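You operate a simulated robot arm through the tools that you are given. There is no shell and no other tool. Be economical: measure what you need, move in short steps, check, and stop when the job is done.

Carry out the task below with a simulated robot arm. There is one attempt and no reset: what you move stays moved.

TASK
Take the apple bottle on the top of the blue table and put it away on the top of the steel table.
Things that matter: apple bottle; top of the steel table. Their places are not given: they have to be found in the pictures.

It is judged by the outcome, as a careful person would: the job done as asked, and still so three seconds after it is handed in. It fails if anything else is knocked over, pushed out of place, dropped, spilled or broken.

THE ROBOT
A 6-joint arm with a two-finger parallel gripper, fixed in place. Base frame: the origin is at the foot of the arm, x ahead of it, y to its left, z up. Lengths are in m, angles in degrees, forces in N, time in s.
With the tool pointing down near the work surface it reaches from about 0.1 to 0.58 m from the base axis. Its first joint turns from -66.0 to 66.0 degrees. Payload 2.7 kg.
Tool frame: the origin (TCP) lies between the finger pads and is the grasp point; the fingertips stand 0.023 m ahead of it; z points along the fingers, y is the line along which they close. The gripper opens to 0.094 m. The fingers are 0.038 m wide and 0.01 m thick; the gripper's body (0.054 by 0.096 m) begins 0.039 m behind the TCP.
Orientation is that of the tool frame in the base frame, as a unit quaternion [w, x, y, z]. With the fingers straight down and closing along the base's y, the tool's x points along the base's -x, its y along +y and its z along -z.

THE INTERFACE
- The arm moves only by the tool play_rows. Its argument "deltas" is one flat list of numbers, 7 for each row, row after row: the shift along the base's x, y, z in m, then the turn, a rotation vector about the base's x, y, z in degrees, then the finger opening in m, from 0 to 0.094. In form: [dx, dy, dz, ax, ay, az, gripper, dx, dy, dz, ax, ay, az, gripper, ...]. A call has 1 to 20 rows; each row shifts and turns the commanded pose from where the row before left it. A row lasts 0.2 s, in which the tool goes at most 0.05 m and 8.6 degrees; a call with a longer step from one row to the next is refused whole, and so is a gripper value outside its range. A pose out of reach is approached as far as the arm can. The call stops where the force on the tool passes 40 N (or 10 N more than at its start, if that is more) or the arm is blocked; 0.2 s more then pass. The fingers move at their own pace (about 0.045 m/s each) and stop on an object; they squeeze with about 21 N. The grip force told is the motor's: it shows also when the fingers shut on nothing. Time passes only in rows, and 0.2 s behind the last, so rows that do not move let the fingers close. It gives the time, the measured TCP pose, the force on the tool (base axes), the opening and the grip force at its end, in the units of the frame above (readings bear some noise).
- Cameras (640 x 400 px; columns grow to the right, rows downward): "scene" is fixed at [0.0781, -0.4269, 1.4324]; the picture's right is [0.78, -0.62, 0.00], its down [-0.18, -0.23, -0.96] and it looks along [0.59, 0.75, -0.29] (base axes); focal length 314 px, centre (320, 200). "wrist" rides on the gripper at [-0.039, 0, -0.044] in the tool frame; the picture's right is [0.00, -1.00, 0.00], its down [0.97, 0.00, -0.24] and it looks along [0.24, 0.00, 0.97] (tool axes); focal length 218 px, centre (320, 200).
- camera(camera): a new picture of that camera. No time passes.
- point_at(camera, pixels): for up to 12 pixels [column, row] of the newest picture of that camera ("zoom" is the newest enlarged one), the place [x, y, z] in the base frame of the surface seen there, good to about 0.002 m. No time passes.
- inspect(camera, box): a new picture of the part [left, top, right, bottom] of that camera's present view, enlarged. No time passes.
- job_done(): hands the job in; it is judged then, once.

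Work in short steps. Measure before you move; look again where a grasp or a placing could have gone wrong, and mend it. You have 60 turns and 16 pictures in all, the two below and enlarged ones among them. Open the gripper and draw the arm clear of the work before you hand the job in, unless the task says otherwise; then end with one line.

The tools are called after ">>>" as a command line: name --argument value ..., lists and objects as JSON in quotes. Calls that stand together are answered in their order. play_rows: Moves the arm, as the interface text tells. Its arguments: {"type":"object","properties":{"deltas":{"type":"array","items":{"type":"number"}}},"required":["deltas"]} The other tools are called the same way: camera (camera) takes a picture; point_at (camera, pixels) gives the place of the surface under pixels of a picture; inspect (camera, box) takes an enlarged picture of a part of a camera's view; job_done () hands the job in.

At the start:

```text
time_s: 0.0
tool_pos: [0.3229, 0.0953, 1.2969]
ee_rot: [0.0, -0.001, 1.0, 0.0]
wrist_force: [-0.3, 0.2, -0.1]
width: 0.094
grasp_force: 0.0
```

scene: 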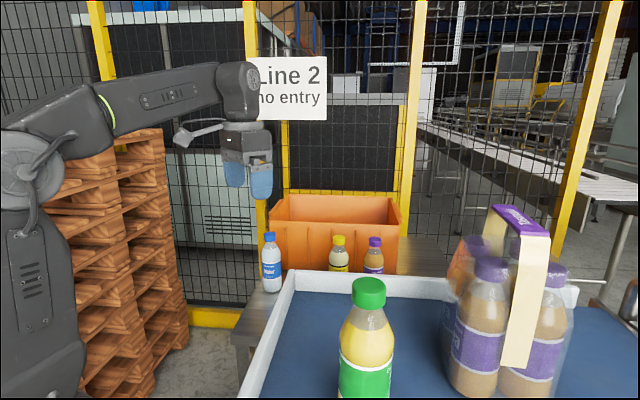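
wrist: 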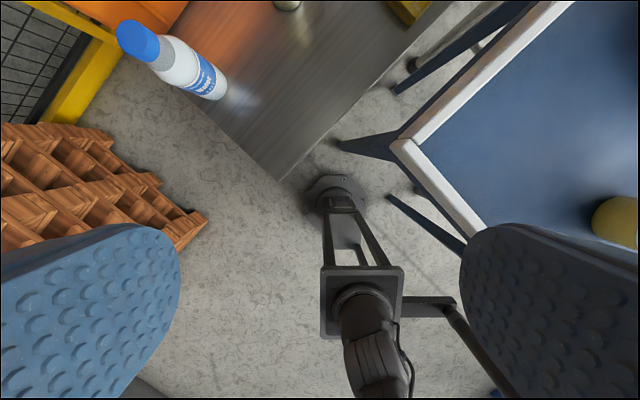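

The bottle with the green cap (370,340) stands on the blue table; the steel table lies behind it at (270,300). I'll enlarge both and measure.

>>> inspect --camera "scene" --box '[220, 180, 460, 400]'

>>> point_at --camera "scene" --pixels '[[369, 282], [369, 296], [367, 330], [366, 380], [342, 375], [391, 375], [300, 380], [420, 300], [270, 270], [280, 300], [245, 330], [470, 350]]'

>>> point_at --camera "wrist" --pixels '[[280, 170], [240, 100], [300, 100], [340, 60], [290, 5], [400, 20], [220, 90], [135, 40], [410, 150], [620, 220], [430, 10], [180, 30]]'

```text
1.82 times, centred on (340, 290) of scene
```

zoom: 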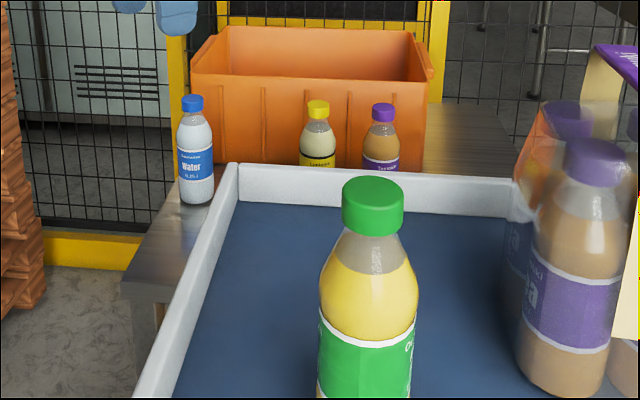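

```text
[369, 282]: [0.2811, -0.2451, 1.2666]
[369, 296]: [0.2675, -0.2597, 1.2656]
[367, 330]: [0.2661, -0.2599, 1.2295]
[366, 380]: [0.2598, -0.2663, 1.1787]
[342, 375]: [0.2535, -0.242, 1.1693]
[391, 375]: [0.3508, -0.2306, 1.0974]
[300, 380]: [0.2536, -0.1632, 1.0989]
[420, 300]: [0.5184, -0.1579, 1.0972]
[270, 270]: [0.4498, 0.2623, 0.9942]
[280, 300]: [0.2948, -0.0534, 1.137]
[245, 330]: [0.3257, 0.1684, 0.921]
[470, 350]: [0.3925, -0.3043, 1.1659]
```

```text
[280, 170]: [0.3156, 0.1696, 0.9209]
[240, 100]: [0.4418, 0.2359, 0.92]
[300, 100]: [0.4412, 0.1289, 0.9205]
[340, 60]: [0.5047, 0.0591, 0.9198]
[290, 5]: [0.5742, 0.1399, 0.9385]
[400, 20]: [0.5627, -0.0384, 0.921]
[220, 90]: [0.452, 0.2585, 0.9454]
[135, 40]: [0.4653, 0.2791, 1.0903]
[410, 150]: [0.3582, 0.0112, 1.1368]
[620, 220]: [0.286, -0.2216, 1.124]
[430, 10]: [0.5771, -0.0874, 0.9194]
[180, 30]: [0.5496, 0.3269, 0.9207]
```

The blue table top is at z=1.097 and the steel top at z=0.920. Next I measure the bottle's profile (cap bottom near zoom row 235) and the rim heights along the path.

>>> point_at --camera "zoom" --pixels '[[372, 183], [372, 195], [372, 212], [372, 228], [372, 234], [372, 242], [371, 255], [370, 275], [369, 300], [367, 325], [346, 215], [400, 215]]'

>>> point_at --camera "wrist" --pixels '[[394, 145], [480, 60], [560, 5], [430, 190], [275, 60], [270, 130], [320, 120], [350, 100], [250, 140], [200, 75], [225, 85], [450, 5]]'

```text
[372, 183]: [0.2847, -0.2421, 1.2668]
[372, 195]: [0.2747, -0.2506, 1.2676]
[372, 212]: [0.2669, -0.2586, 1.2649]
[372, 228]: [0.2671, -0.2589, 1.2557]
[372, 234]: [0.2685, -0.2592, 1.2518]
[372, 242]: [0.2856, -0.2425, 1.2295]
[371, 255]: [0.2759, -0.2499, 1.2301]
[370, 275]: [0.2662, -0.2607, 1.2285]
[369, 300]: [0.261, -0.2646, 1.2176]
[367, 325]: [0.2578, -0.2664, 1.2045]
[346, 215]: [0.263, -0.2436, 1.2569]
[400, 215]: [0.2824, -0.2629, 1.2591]
```

```text
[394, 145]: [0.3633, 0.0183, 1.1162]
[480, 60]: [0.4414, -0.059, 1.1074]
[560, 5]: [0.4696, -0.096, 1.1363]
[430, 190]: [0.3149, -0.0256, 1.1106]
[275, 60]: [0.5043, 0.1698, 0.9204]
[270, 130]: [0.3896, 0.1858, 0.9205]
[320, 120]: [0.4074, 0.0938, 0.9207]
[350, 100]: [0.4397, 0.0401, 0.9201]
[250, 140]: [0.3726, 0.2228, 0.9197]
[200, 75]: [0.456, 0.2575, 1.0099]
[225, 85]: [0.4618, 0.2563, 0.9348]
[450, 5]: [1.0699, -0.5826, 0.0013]
```

Cap: z from 1.248 to 1.268, radius about 0.016, axis about (0.277, -0.247); liquid below, so I'll grip the cap from above. I move to above it at a safe height.

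>>> play_rows --deltas '[0, 0, 0.04, 0, 0, 0, 0.094, -0.0046, -0.0343, 0, 0, 0, 0, 0.094, -0.0046, -0.0343, 0, 0, 0, 0, 0.094, -0.0046, -0.0343, 0, 0, 0, 0, 0.094, -0.0046, -0.0343, 0, 0, 0, 0, 0.094, -0.0046, -0.0343, 0, 0, 0, 0, 0.094, -0.0046, -0.0343, 0, 0, 0, 0, 0.094, -0.0046, -0.0343, 0, 0, 0, 0, 0.094, -0.0046, -0.0343, 0, 0, 0, 0, 0.094, -0.0046, -0.0343, 0, 0, 0, 0, 0.094, -0.0046, -0.0343, 0, 0, 0, 0, 0.094, 0, 0, 0, 0, 0, 0, 0.094]'

>>> camera --camera "wrist"

```text
time_s: 2.6
tool_pos: [0.2765, -0.2518, 1.3393]
ee_rot: [0.0, 0.0, 1.0, 0.0]
wrist_force: [-0.3, -0.4, -0.3]
width: 0.094
grasp_force: 0.1
```

```text
12 pictures are left
```

wrist: 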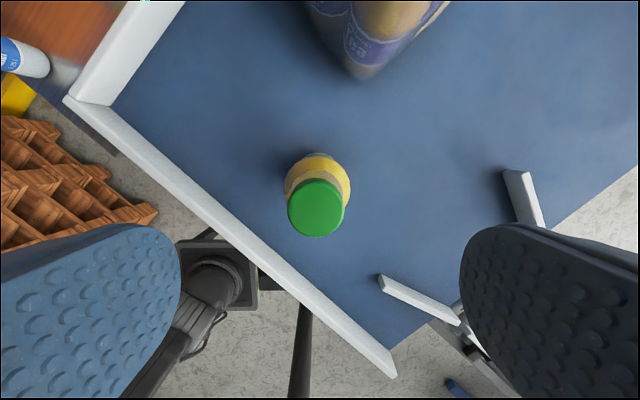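

The cap is at (316,208) in the wrist view; I measure its edges.

>>> point_at --camera "wrist" --pixels '[[316, 206], [290, 206], [342, 206], [317, 182], [316, 228], [317, 158]]'

```text
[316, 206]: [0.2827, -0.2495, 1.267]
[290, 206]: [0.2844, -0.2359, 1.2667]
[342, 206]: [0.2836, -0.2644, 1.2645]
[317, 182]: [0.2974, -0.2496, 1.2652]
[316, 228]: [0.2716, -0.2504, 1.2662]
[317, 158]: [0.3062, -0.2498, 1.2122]
```

Cap centre is about (0.281, -0.250). Descend to z≈1.263 in small steps.

>>> play_rows --deltas '[0.0045, 0.001, -0.02, 0, 0, 0, 0.094, 0, 0, -0.02, 0, 0, 0, 0.094, 0, 0, -0.015, 0, 0, 0, 0.094, 0, 0, -0.01, 0, 0, 0, 0.094, 0, 0, -0.0095, 0, 0, 0, 0.094, 0, 0, 0, 0, 0, 0, 0.094]'

>>> inspect --camera "scene" --box '[270, 200, 470, 400]'

```text
time_s: 4.0
tool_pos: [0.2808, -0.246, 1.2637]
ee_rot: [-0.001, -0.001, 1.0, 0.0]
wrist_force: [0.7, -1.1, 0.6]
width: 0.0938
grasp_force: 0.1
```

```text
2.00 times, centred on (370, 300) of scene
```

zoom: 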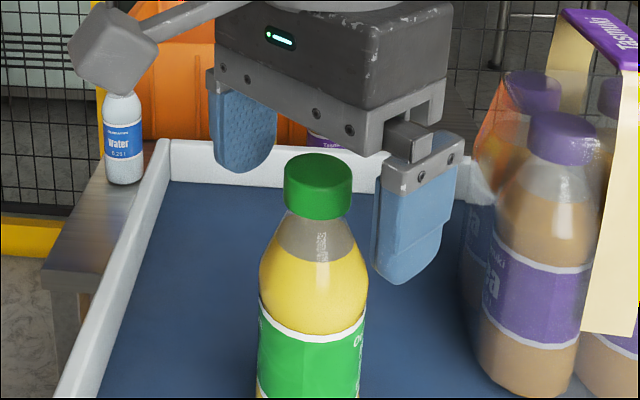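

The cap is between the fingers; I correct y by -3 mm and close gradually.

>>> play_rows --deltas '[0, -0.003, 0, 0, 0, 0, 0.08, 0, 0, 0, 0, 0, 0, 0.065, 0, 0, 0, 0, 0, 0, 0.055, 0, 0, 0, 0, 0, 0, 0.045, 0, 0, 0, 0, 0, 0, 0.04, 0, 0, 0, 0, 0, 0, 0.035, 0, 0, 0, 0, 0, 0, 0.03, 0, 0, 0, 0, 0, 0, 0.02, 0, 0, 0, 0, 0, 0, 0.0, 0, 0, 0, 0, 0, 0, 0.0, 0, 0, 0, 0, 0, 0, 0.0]'

>>> inspect --camera "scene" --box '[270, 200, 470, 400]'

```text
time_s: 6.4
tool_pos: [0.2809, -0.251, 1.2631]
ee_rot: [0.0, 0.0, 1.0, 0.0]
wrist_force: [-0.3, 0.6, 2.0]
width: 0.043
grasp_force: 20.7
```

```text
2.00 times, centred on (370, 300) of scene
```

zoom: 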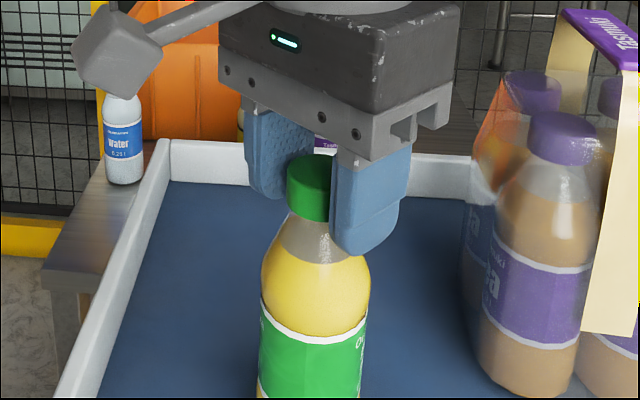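

Width 0.043 is more than the cap's 0.034, so the tips are resting on the tapered shoulder, which could slip. I reopen, raise 9 mm and regrip on the cap only.

>>> play_rows --deltas '[0, 0, 0, 0, 0, 0, 0.055, 0, 0, 0, 0, 0, 0, 0.06, 0, 0.0, 0.0045, 0, 0, 0, 0.06, 0, 0, 0.0045, 0, 0, 0, 0.06, 0, 0, 0, 0, 0, 0, 0.045, 0, 0, 0, 0, 0, 0, 0.04, 0, 0, 0, 0, 0, 0, 0.035, 0, 0, 0, 0, 0, 0, 0.03, 0, 0, 0, 0, 0, 0, 0.02, 0, 0, 0, 0, 0, 0, 0.0, 0, 0, 0, 0, 0, 0, 0.0, 0, 0, 0, 0, 0, 0, 0.0]'

```text
time_s: 9.0
tool_pos: [0.2797, -0.2508, 1.2719]
ee_rot: [0.0, 0.0, 1.0, 0.0]
wrist_force: [0.5, 1.3, 2.7]
width: 0.0393
grasp_force: 20.7
```

Width 0.0393 now; I test-lift slowly by 12 mm and look.

>>> play_rows --deltas '[0, 0, 0.003, 0, 0, 0, 0, 0, 0, 0.003, 0, 0, 0, 0, 0, 0, 0.003, 0, 0, 0, 0, 0, 0, 0.003, 0, 0, 0, 0, 0, 0, 0, 0, 0, 0, 0, 0, 0, 0, 0, 0, 0, 0]'

>>> inspect --camera "scene" --box '[270, 200, 470, 400]'

```text
time_s: 10.4
tool_pos: [0.2802, -0.2494, 1.2822]
ee_rot: [0.0, 0.0, 1.0, 0.0]
wrist_force: [0.4, 0.4, -3.2]
width: 0.0391
grasp_force: 21.5
```

```text
2.00 times, centred on (370, 300) of scene
```

zoom: 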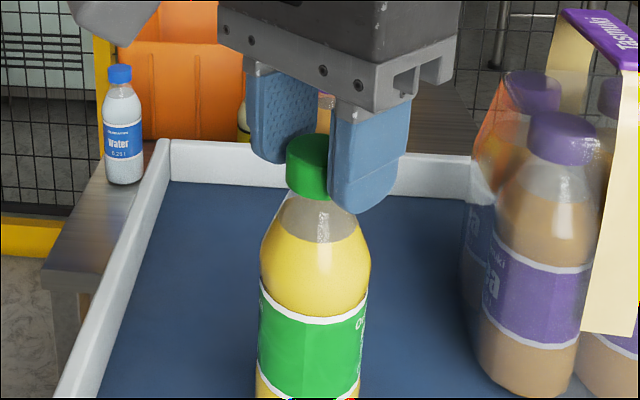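

It holds: the cap rose with the fingers and the load reads about 3–5 N. Lift on to clear the rim (z 1.137), then check the grip.

>>> play_rows --deltas '[0, 0, 0.005, 0, 0, 0, 0, 0, 0, 0.01, 0, 0, 0, 0, 0, 0, 0.01, 0, 0, 0, 0, 0, 0, 0.01, 0, 0, 0, 0, 0, 0, 0.01, 0, 0, 0, 0, 0, 0, 0.01, 0, 0, 0, 0, 0, 0, 0.01, 0, 0, 0, 0, 0, 0, 0.005, 0, 0, 0, 0, 0, 0, 0, 0, 0, 0, 0]'

```text
time_s: 12.4
tool_pos: [0.2823, -0.2504, 1.3474]
ee_rot: [0.0, 0.001, 1.0, -0.001]
wrist_force: [0.2, -0.1, -2.7]
width: 0.039
grasp_force: 21.1
out of reach, approached as far as the arm can: row 8
```

Bottom is at about 1.17, clear of the rim. Reach is at its upper limit, so I lower 10 mm and travel slowly toward the steel table.

>>> play_rows --deltas '[0, 0.003, -0.005, 0, 0, 0, 0, 0.003, 0.008, -0.005, 0, 0, 0, 0, 0.006, 0.015, 0, 0, 0, 0, 0, 0.008, 0.02, 0, 0, 0, 0, 0, 0.008, 0.02, 0, 0, 0, 0, 0, 0.008, 0.02, 0, 0, 0, 0, 0, 0.008, 0.02, 0, 0, 0, 0, 0, 0.008, 0.02, 0, 0, 0, 0, 0, 0.008, 0.02, 0, 0, 0, 0, 0, 0.008, 0.02, 0, 0, 0, 0, 0, 0.008, 0.02, 0, 0, 0, 0, 0, 0.008, 0.02, 0, 0, 0, 0, 0, 0.008, 0.015, 0, 0, 0, 0, 0, 0.005, 0.01, 0, 0, 0, 0, 0, 0.003, 0.005, 0, 0, 0, 0, 0, 0, 0, 0, 0, 0, 0, 0]'

>>> camera --camera "scene"

```text
time_s: 15.8
tool_pos: [0.3781, -0.0137, 1.3374]
ee_rot: [0.0, -0.001, 1.0, 0.0]
wrist_force: [-0.7, 0.4, -3.1]
width: 0.0391
grasp_force: 21.0
```

```text
8 pictures are left
```

scene: 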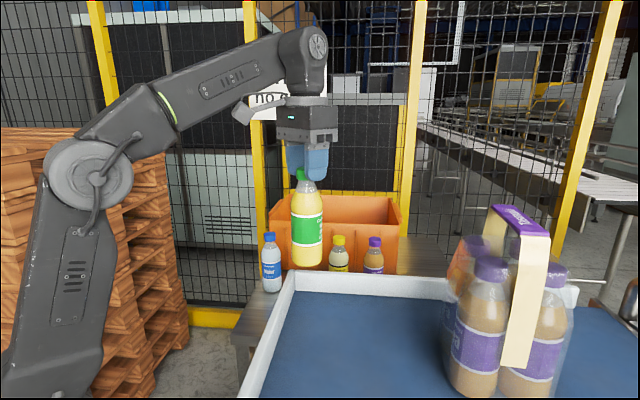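

The bottle hangs upright, bottom at (307,265), well above the rim. I go on by (+0.057, +0.154) to the spot above the steel table.

>>> play_rows --deltas '[0.003, 0.006, 0, 0, 0, 0, 0, 0.005, 0.013, 0, 0, 0, 0, 0, 0.007, 0.019, 0, 0, 0, 0, 0, 0.007, 0.02, 0, 0, 0, 0, 0, 0.007, 0.02, 0, 0, 0, 0, 0, 0.007, 0.02, 0, 0, 0, 0, 0, 0.007, 0.019, 0, 0, 0, 0, 0, 0.007, 0.019, 0, 0, 0, 0, 0, 0.005, 0.012, 0, 0, 0, 0, 0, 0.002, 0.006, 0, 0, 0, 0, 0, 0, 0, 0, 0, 0, 0, 0, 0, 0, 0, 0, 0, 0, 0]'

>>> camera --camera "wrist"

```text
time_s: 18.4
tool_pos: [0.4232, 0.1373, 1.3158]
ee_rot: [0.001, 0.0, 1.0, 0.001]
wrist_force: [0.2, 0.9, -3.4]
width: 0.0388
grasp_force: 20.8
out of reach, approached as far as the arm can: row 6, 7, 8, 9
```

```text
7 pictures are left
```

wrist: 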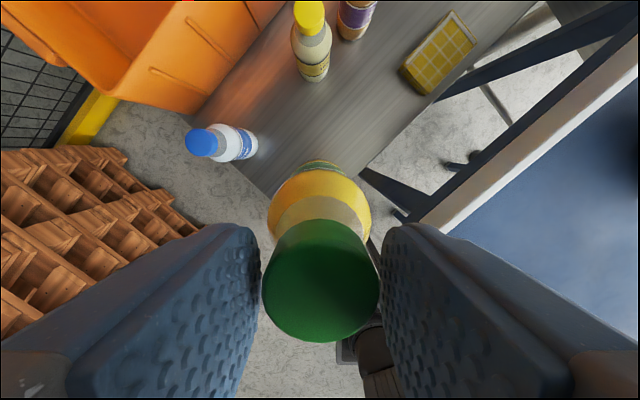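

Above the spot (0.423, 0.137), with the water bottle and yellow-capped bottle well off. Lower 0.12 m and read the pose.

>>> play_rows --deltas '[0, 0, -0.01, 0, 0, 0, 0, 0, 0, -0.015, 0, 0, 0, 0, 0, 0, -0.02, 0, 0, 0, 0, 0, 0, -0.02, 0, 0, 0, 0, 0, 0, -0.02, 0, 0, 0, 0, 0, 0, -0.015, 0, 0, 0, 0, 0, 0, -0.01, 0, 0, 0, 0, 0, 0, -0.01, 0, 0, 0, 0, 0, 0, 0, 0, 0, 0, 0, 0, 0, 0, 0, 0, 0, 0]'

>>> camera --camera "scene"

```text
time_s: 20.6
tool_pos: [0.4256, 0.1362, 1.1992]
ee_rot: [0.0, -0.001, 1.0, 0.0]
wrist_force: [-0.2, 0.3, -3.0]
width: 0.0387
grasp_force: 21.0
```

```text
6 pictures are left
```

scene: 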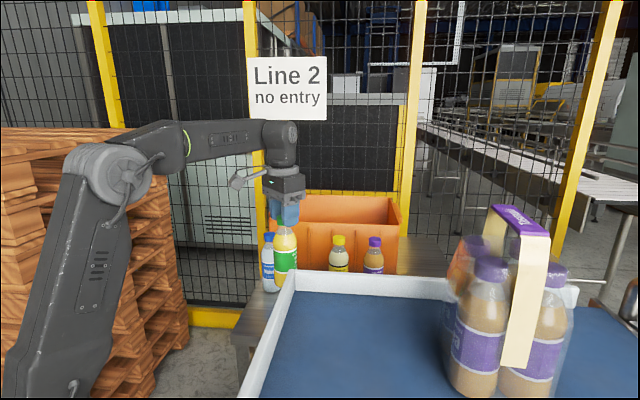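

Now shift 15 mm inward on the table and lower to about 1 cm above the surface (contact expected at TCP z≈1.095).

>>> play_rows --deltas '[0.005, 0, -0.015, 0, 0, 0, 0, 0.005, 0, -0.015, 0, 0, 0, 0, 0.005, 0, -0.015, 0, 0, 0, 0, 0, 0, -0.015, 0, 0, 0, 0, 0, 0, -0.015, 0, 0, 0, 0, 0, 0, -0.01, 0, 0, 0, 0, 0, 0, -0.005, 0, 0, 0, 0, 0, 0, 0, 0, 0, 0, 0, 0, 0, 0, 0, 0, 0, 0]'

>>> inspect --camera "scene" --box '[220, 170, 420, 340]'

```text
time_s: 22.6
tool_pos: [0.4396, 0.1376, 1.1091]
ee_rot: [0.0, 0.0, 1.0, 0.0]
wrist_force: [1.3, 0.3, -1.9]
width: 0.0386
grasp_force: 20.9
```

```text
2.35 times, centred on (320, 255) of scene
```

zoom: 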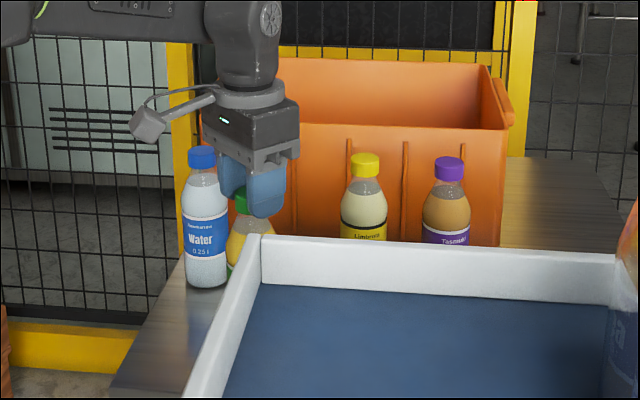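

Still hanging freely at z 1.109. Lower in 2 mm steps.

>>> play_rows --deltas '[0, 0, -0.003, 0, 0, 0, 0, 0, 0, -0.003, 0, 0, 0, 0, 0, 0, -0.002, 0, 0, 0, 0, 0, 0, -0.002, 0, 0, 0, 0, 0, 0, 0, 0, 0, 0, 0]'

```text
time_s: 23.8
tool_pos: [0.4407, 0.138, 1.0982]
ee_rot: [0.0, 0.0, 1.0, 0.0]
wrist_force: [0.3, 0.7, -2.9]
width: 0.039
grasp_force: 20.7
```

>>> play_rows --deltas '[0, 0, -0.0015, 0, 0, 0, 0, 0, 0, -0.0015, 0, 0, 0, 0, 0, 0, 0, 0, 0, 0, 0]'

```text
time_s: 24.6
tool_pos: [0.4388, 0.1378, 1.0974]
ee_rot: [0.001, 0.0, 1.0, 0.001]
wrist_force: [-2.8, 2.1, 17.3]
width: 0.0386
grasp_force: 21.0
```

Contact: force is +17 N. I ease off 1.5 mm and open slowly.

>>> play_rows --deltas '[0, 0, 0.0015, 0, 0, 0, 0, 0, 0, 0, 0, 0, 0, 0, 0, 0, 0, 0, 0, 0, 0.036, 0, 0, 0, 0, 0, 0, 0.042, 0, 0, 0, 0, 0, 0, 0.05, 0, 0, 0, 0, 0, 0, 0.06, 0, 0, 0, 0, 0, 0, 0.07, 0, 0, 0, 0, 0, 0, 0.07, 0, 0, 0, 0, 0, 0, 0.07]'

>>> camera --camera "wrist"

```text
time_s: 26.6
tool_pos: [0.4407, 0.136, 1.0963]
ee_rot: [0.0, -0.001, 1.0, -0.001]
wrist_force: [0.2, 0.1, 1.0]
width: 0.0699
grasp_force: 0.0
```

```text
4 pictures are left
```

wrist: 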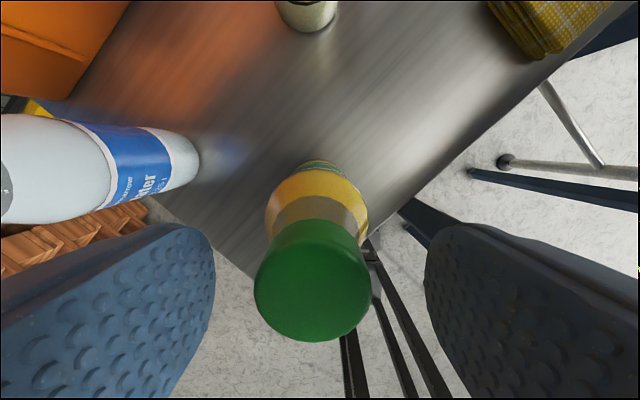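

Released with the bottle standing between the open fingers, clear of both. Raise straight up and check.

>>> play_rows --deltas '[0, 0, 0.005, 0, 0, 0, 0.07, 0, 0, 0.01, 0, 0, 0, 0.07, 0, 0, 0.02, 0, 0, 0, 0.07, 0, 0, 0.03, 0, 0, 0, 0.07, 0, 0, 0.04, 0, 0, 0, 0.07, 0, 0, 0.04, 0, 0, 0, 0.07, 0, 0, 0.04, 0, 0, 0, 0.07, 0, 0, 0, 0, 0, 0, 0.07, 0, 0, 0, 0, 0, 0, 0.07]'

>>> camera --camera "wrist"

>>> inspect --camera "scene" --box '[220, 170, 420, 340]'

```text
time_s: 28.6
tool_pos: [0.4401, 0.1397, 1.2815]
ee_rot: [0.0, 0.0, 1.0, 0.001]
wrist_force: [-0.1, 0.2, -0.1]
width: 0.0698
grasp_force: 0.1
```

```text
3 pictures are left
```

wrist: 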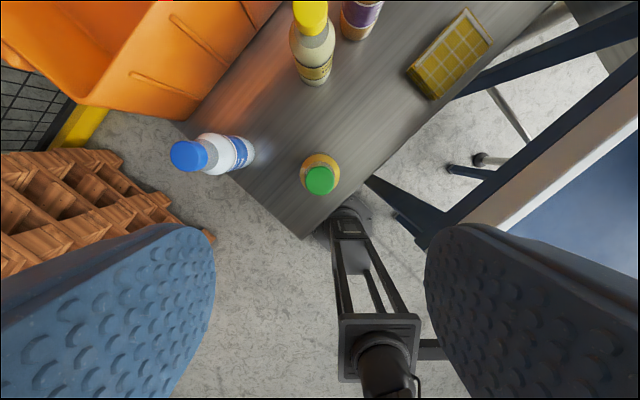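

```text
2.35 times, centred on (320, 255) of scene
```

zoom: 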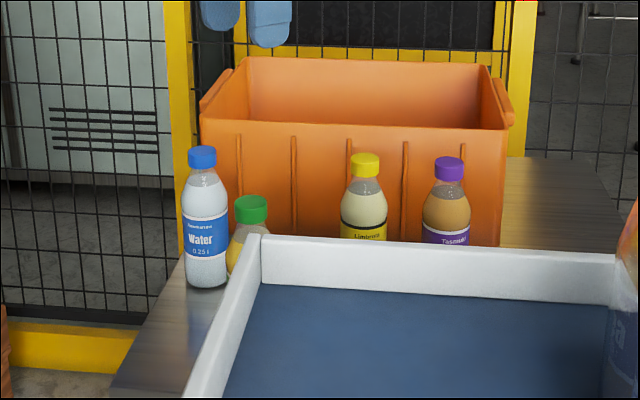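

The bottle stands upright on the steel table, nothing else has moved, and the arm is clear and open, so I hand it in.

>>> job_done

```text
The job is handed in.
```

The apple bottle now stands upright on the steel table; nothing else was moved, and the arm is clear with the gripper open.
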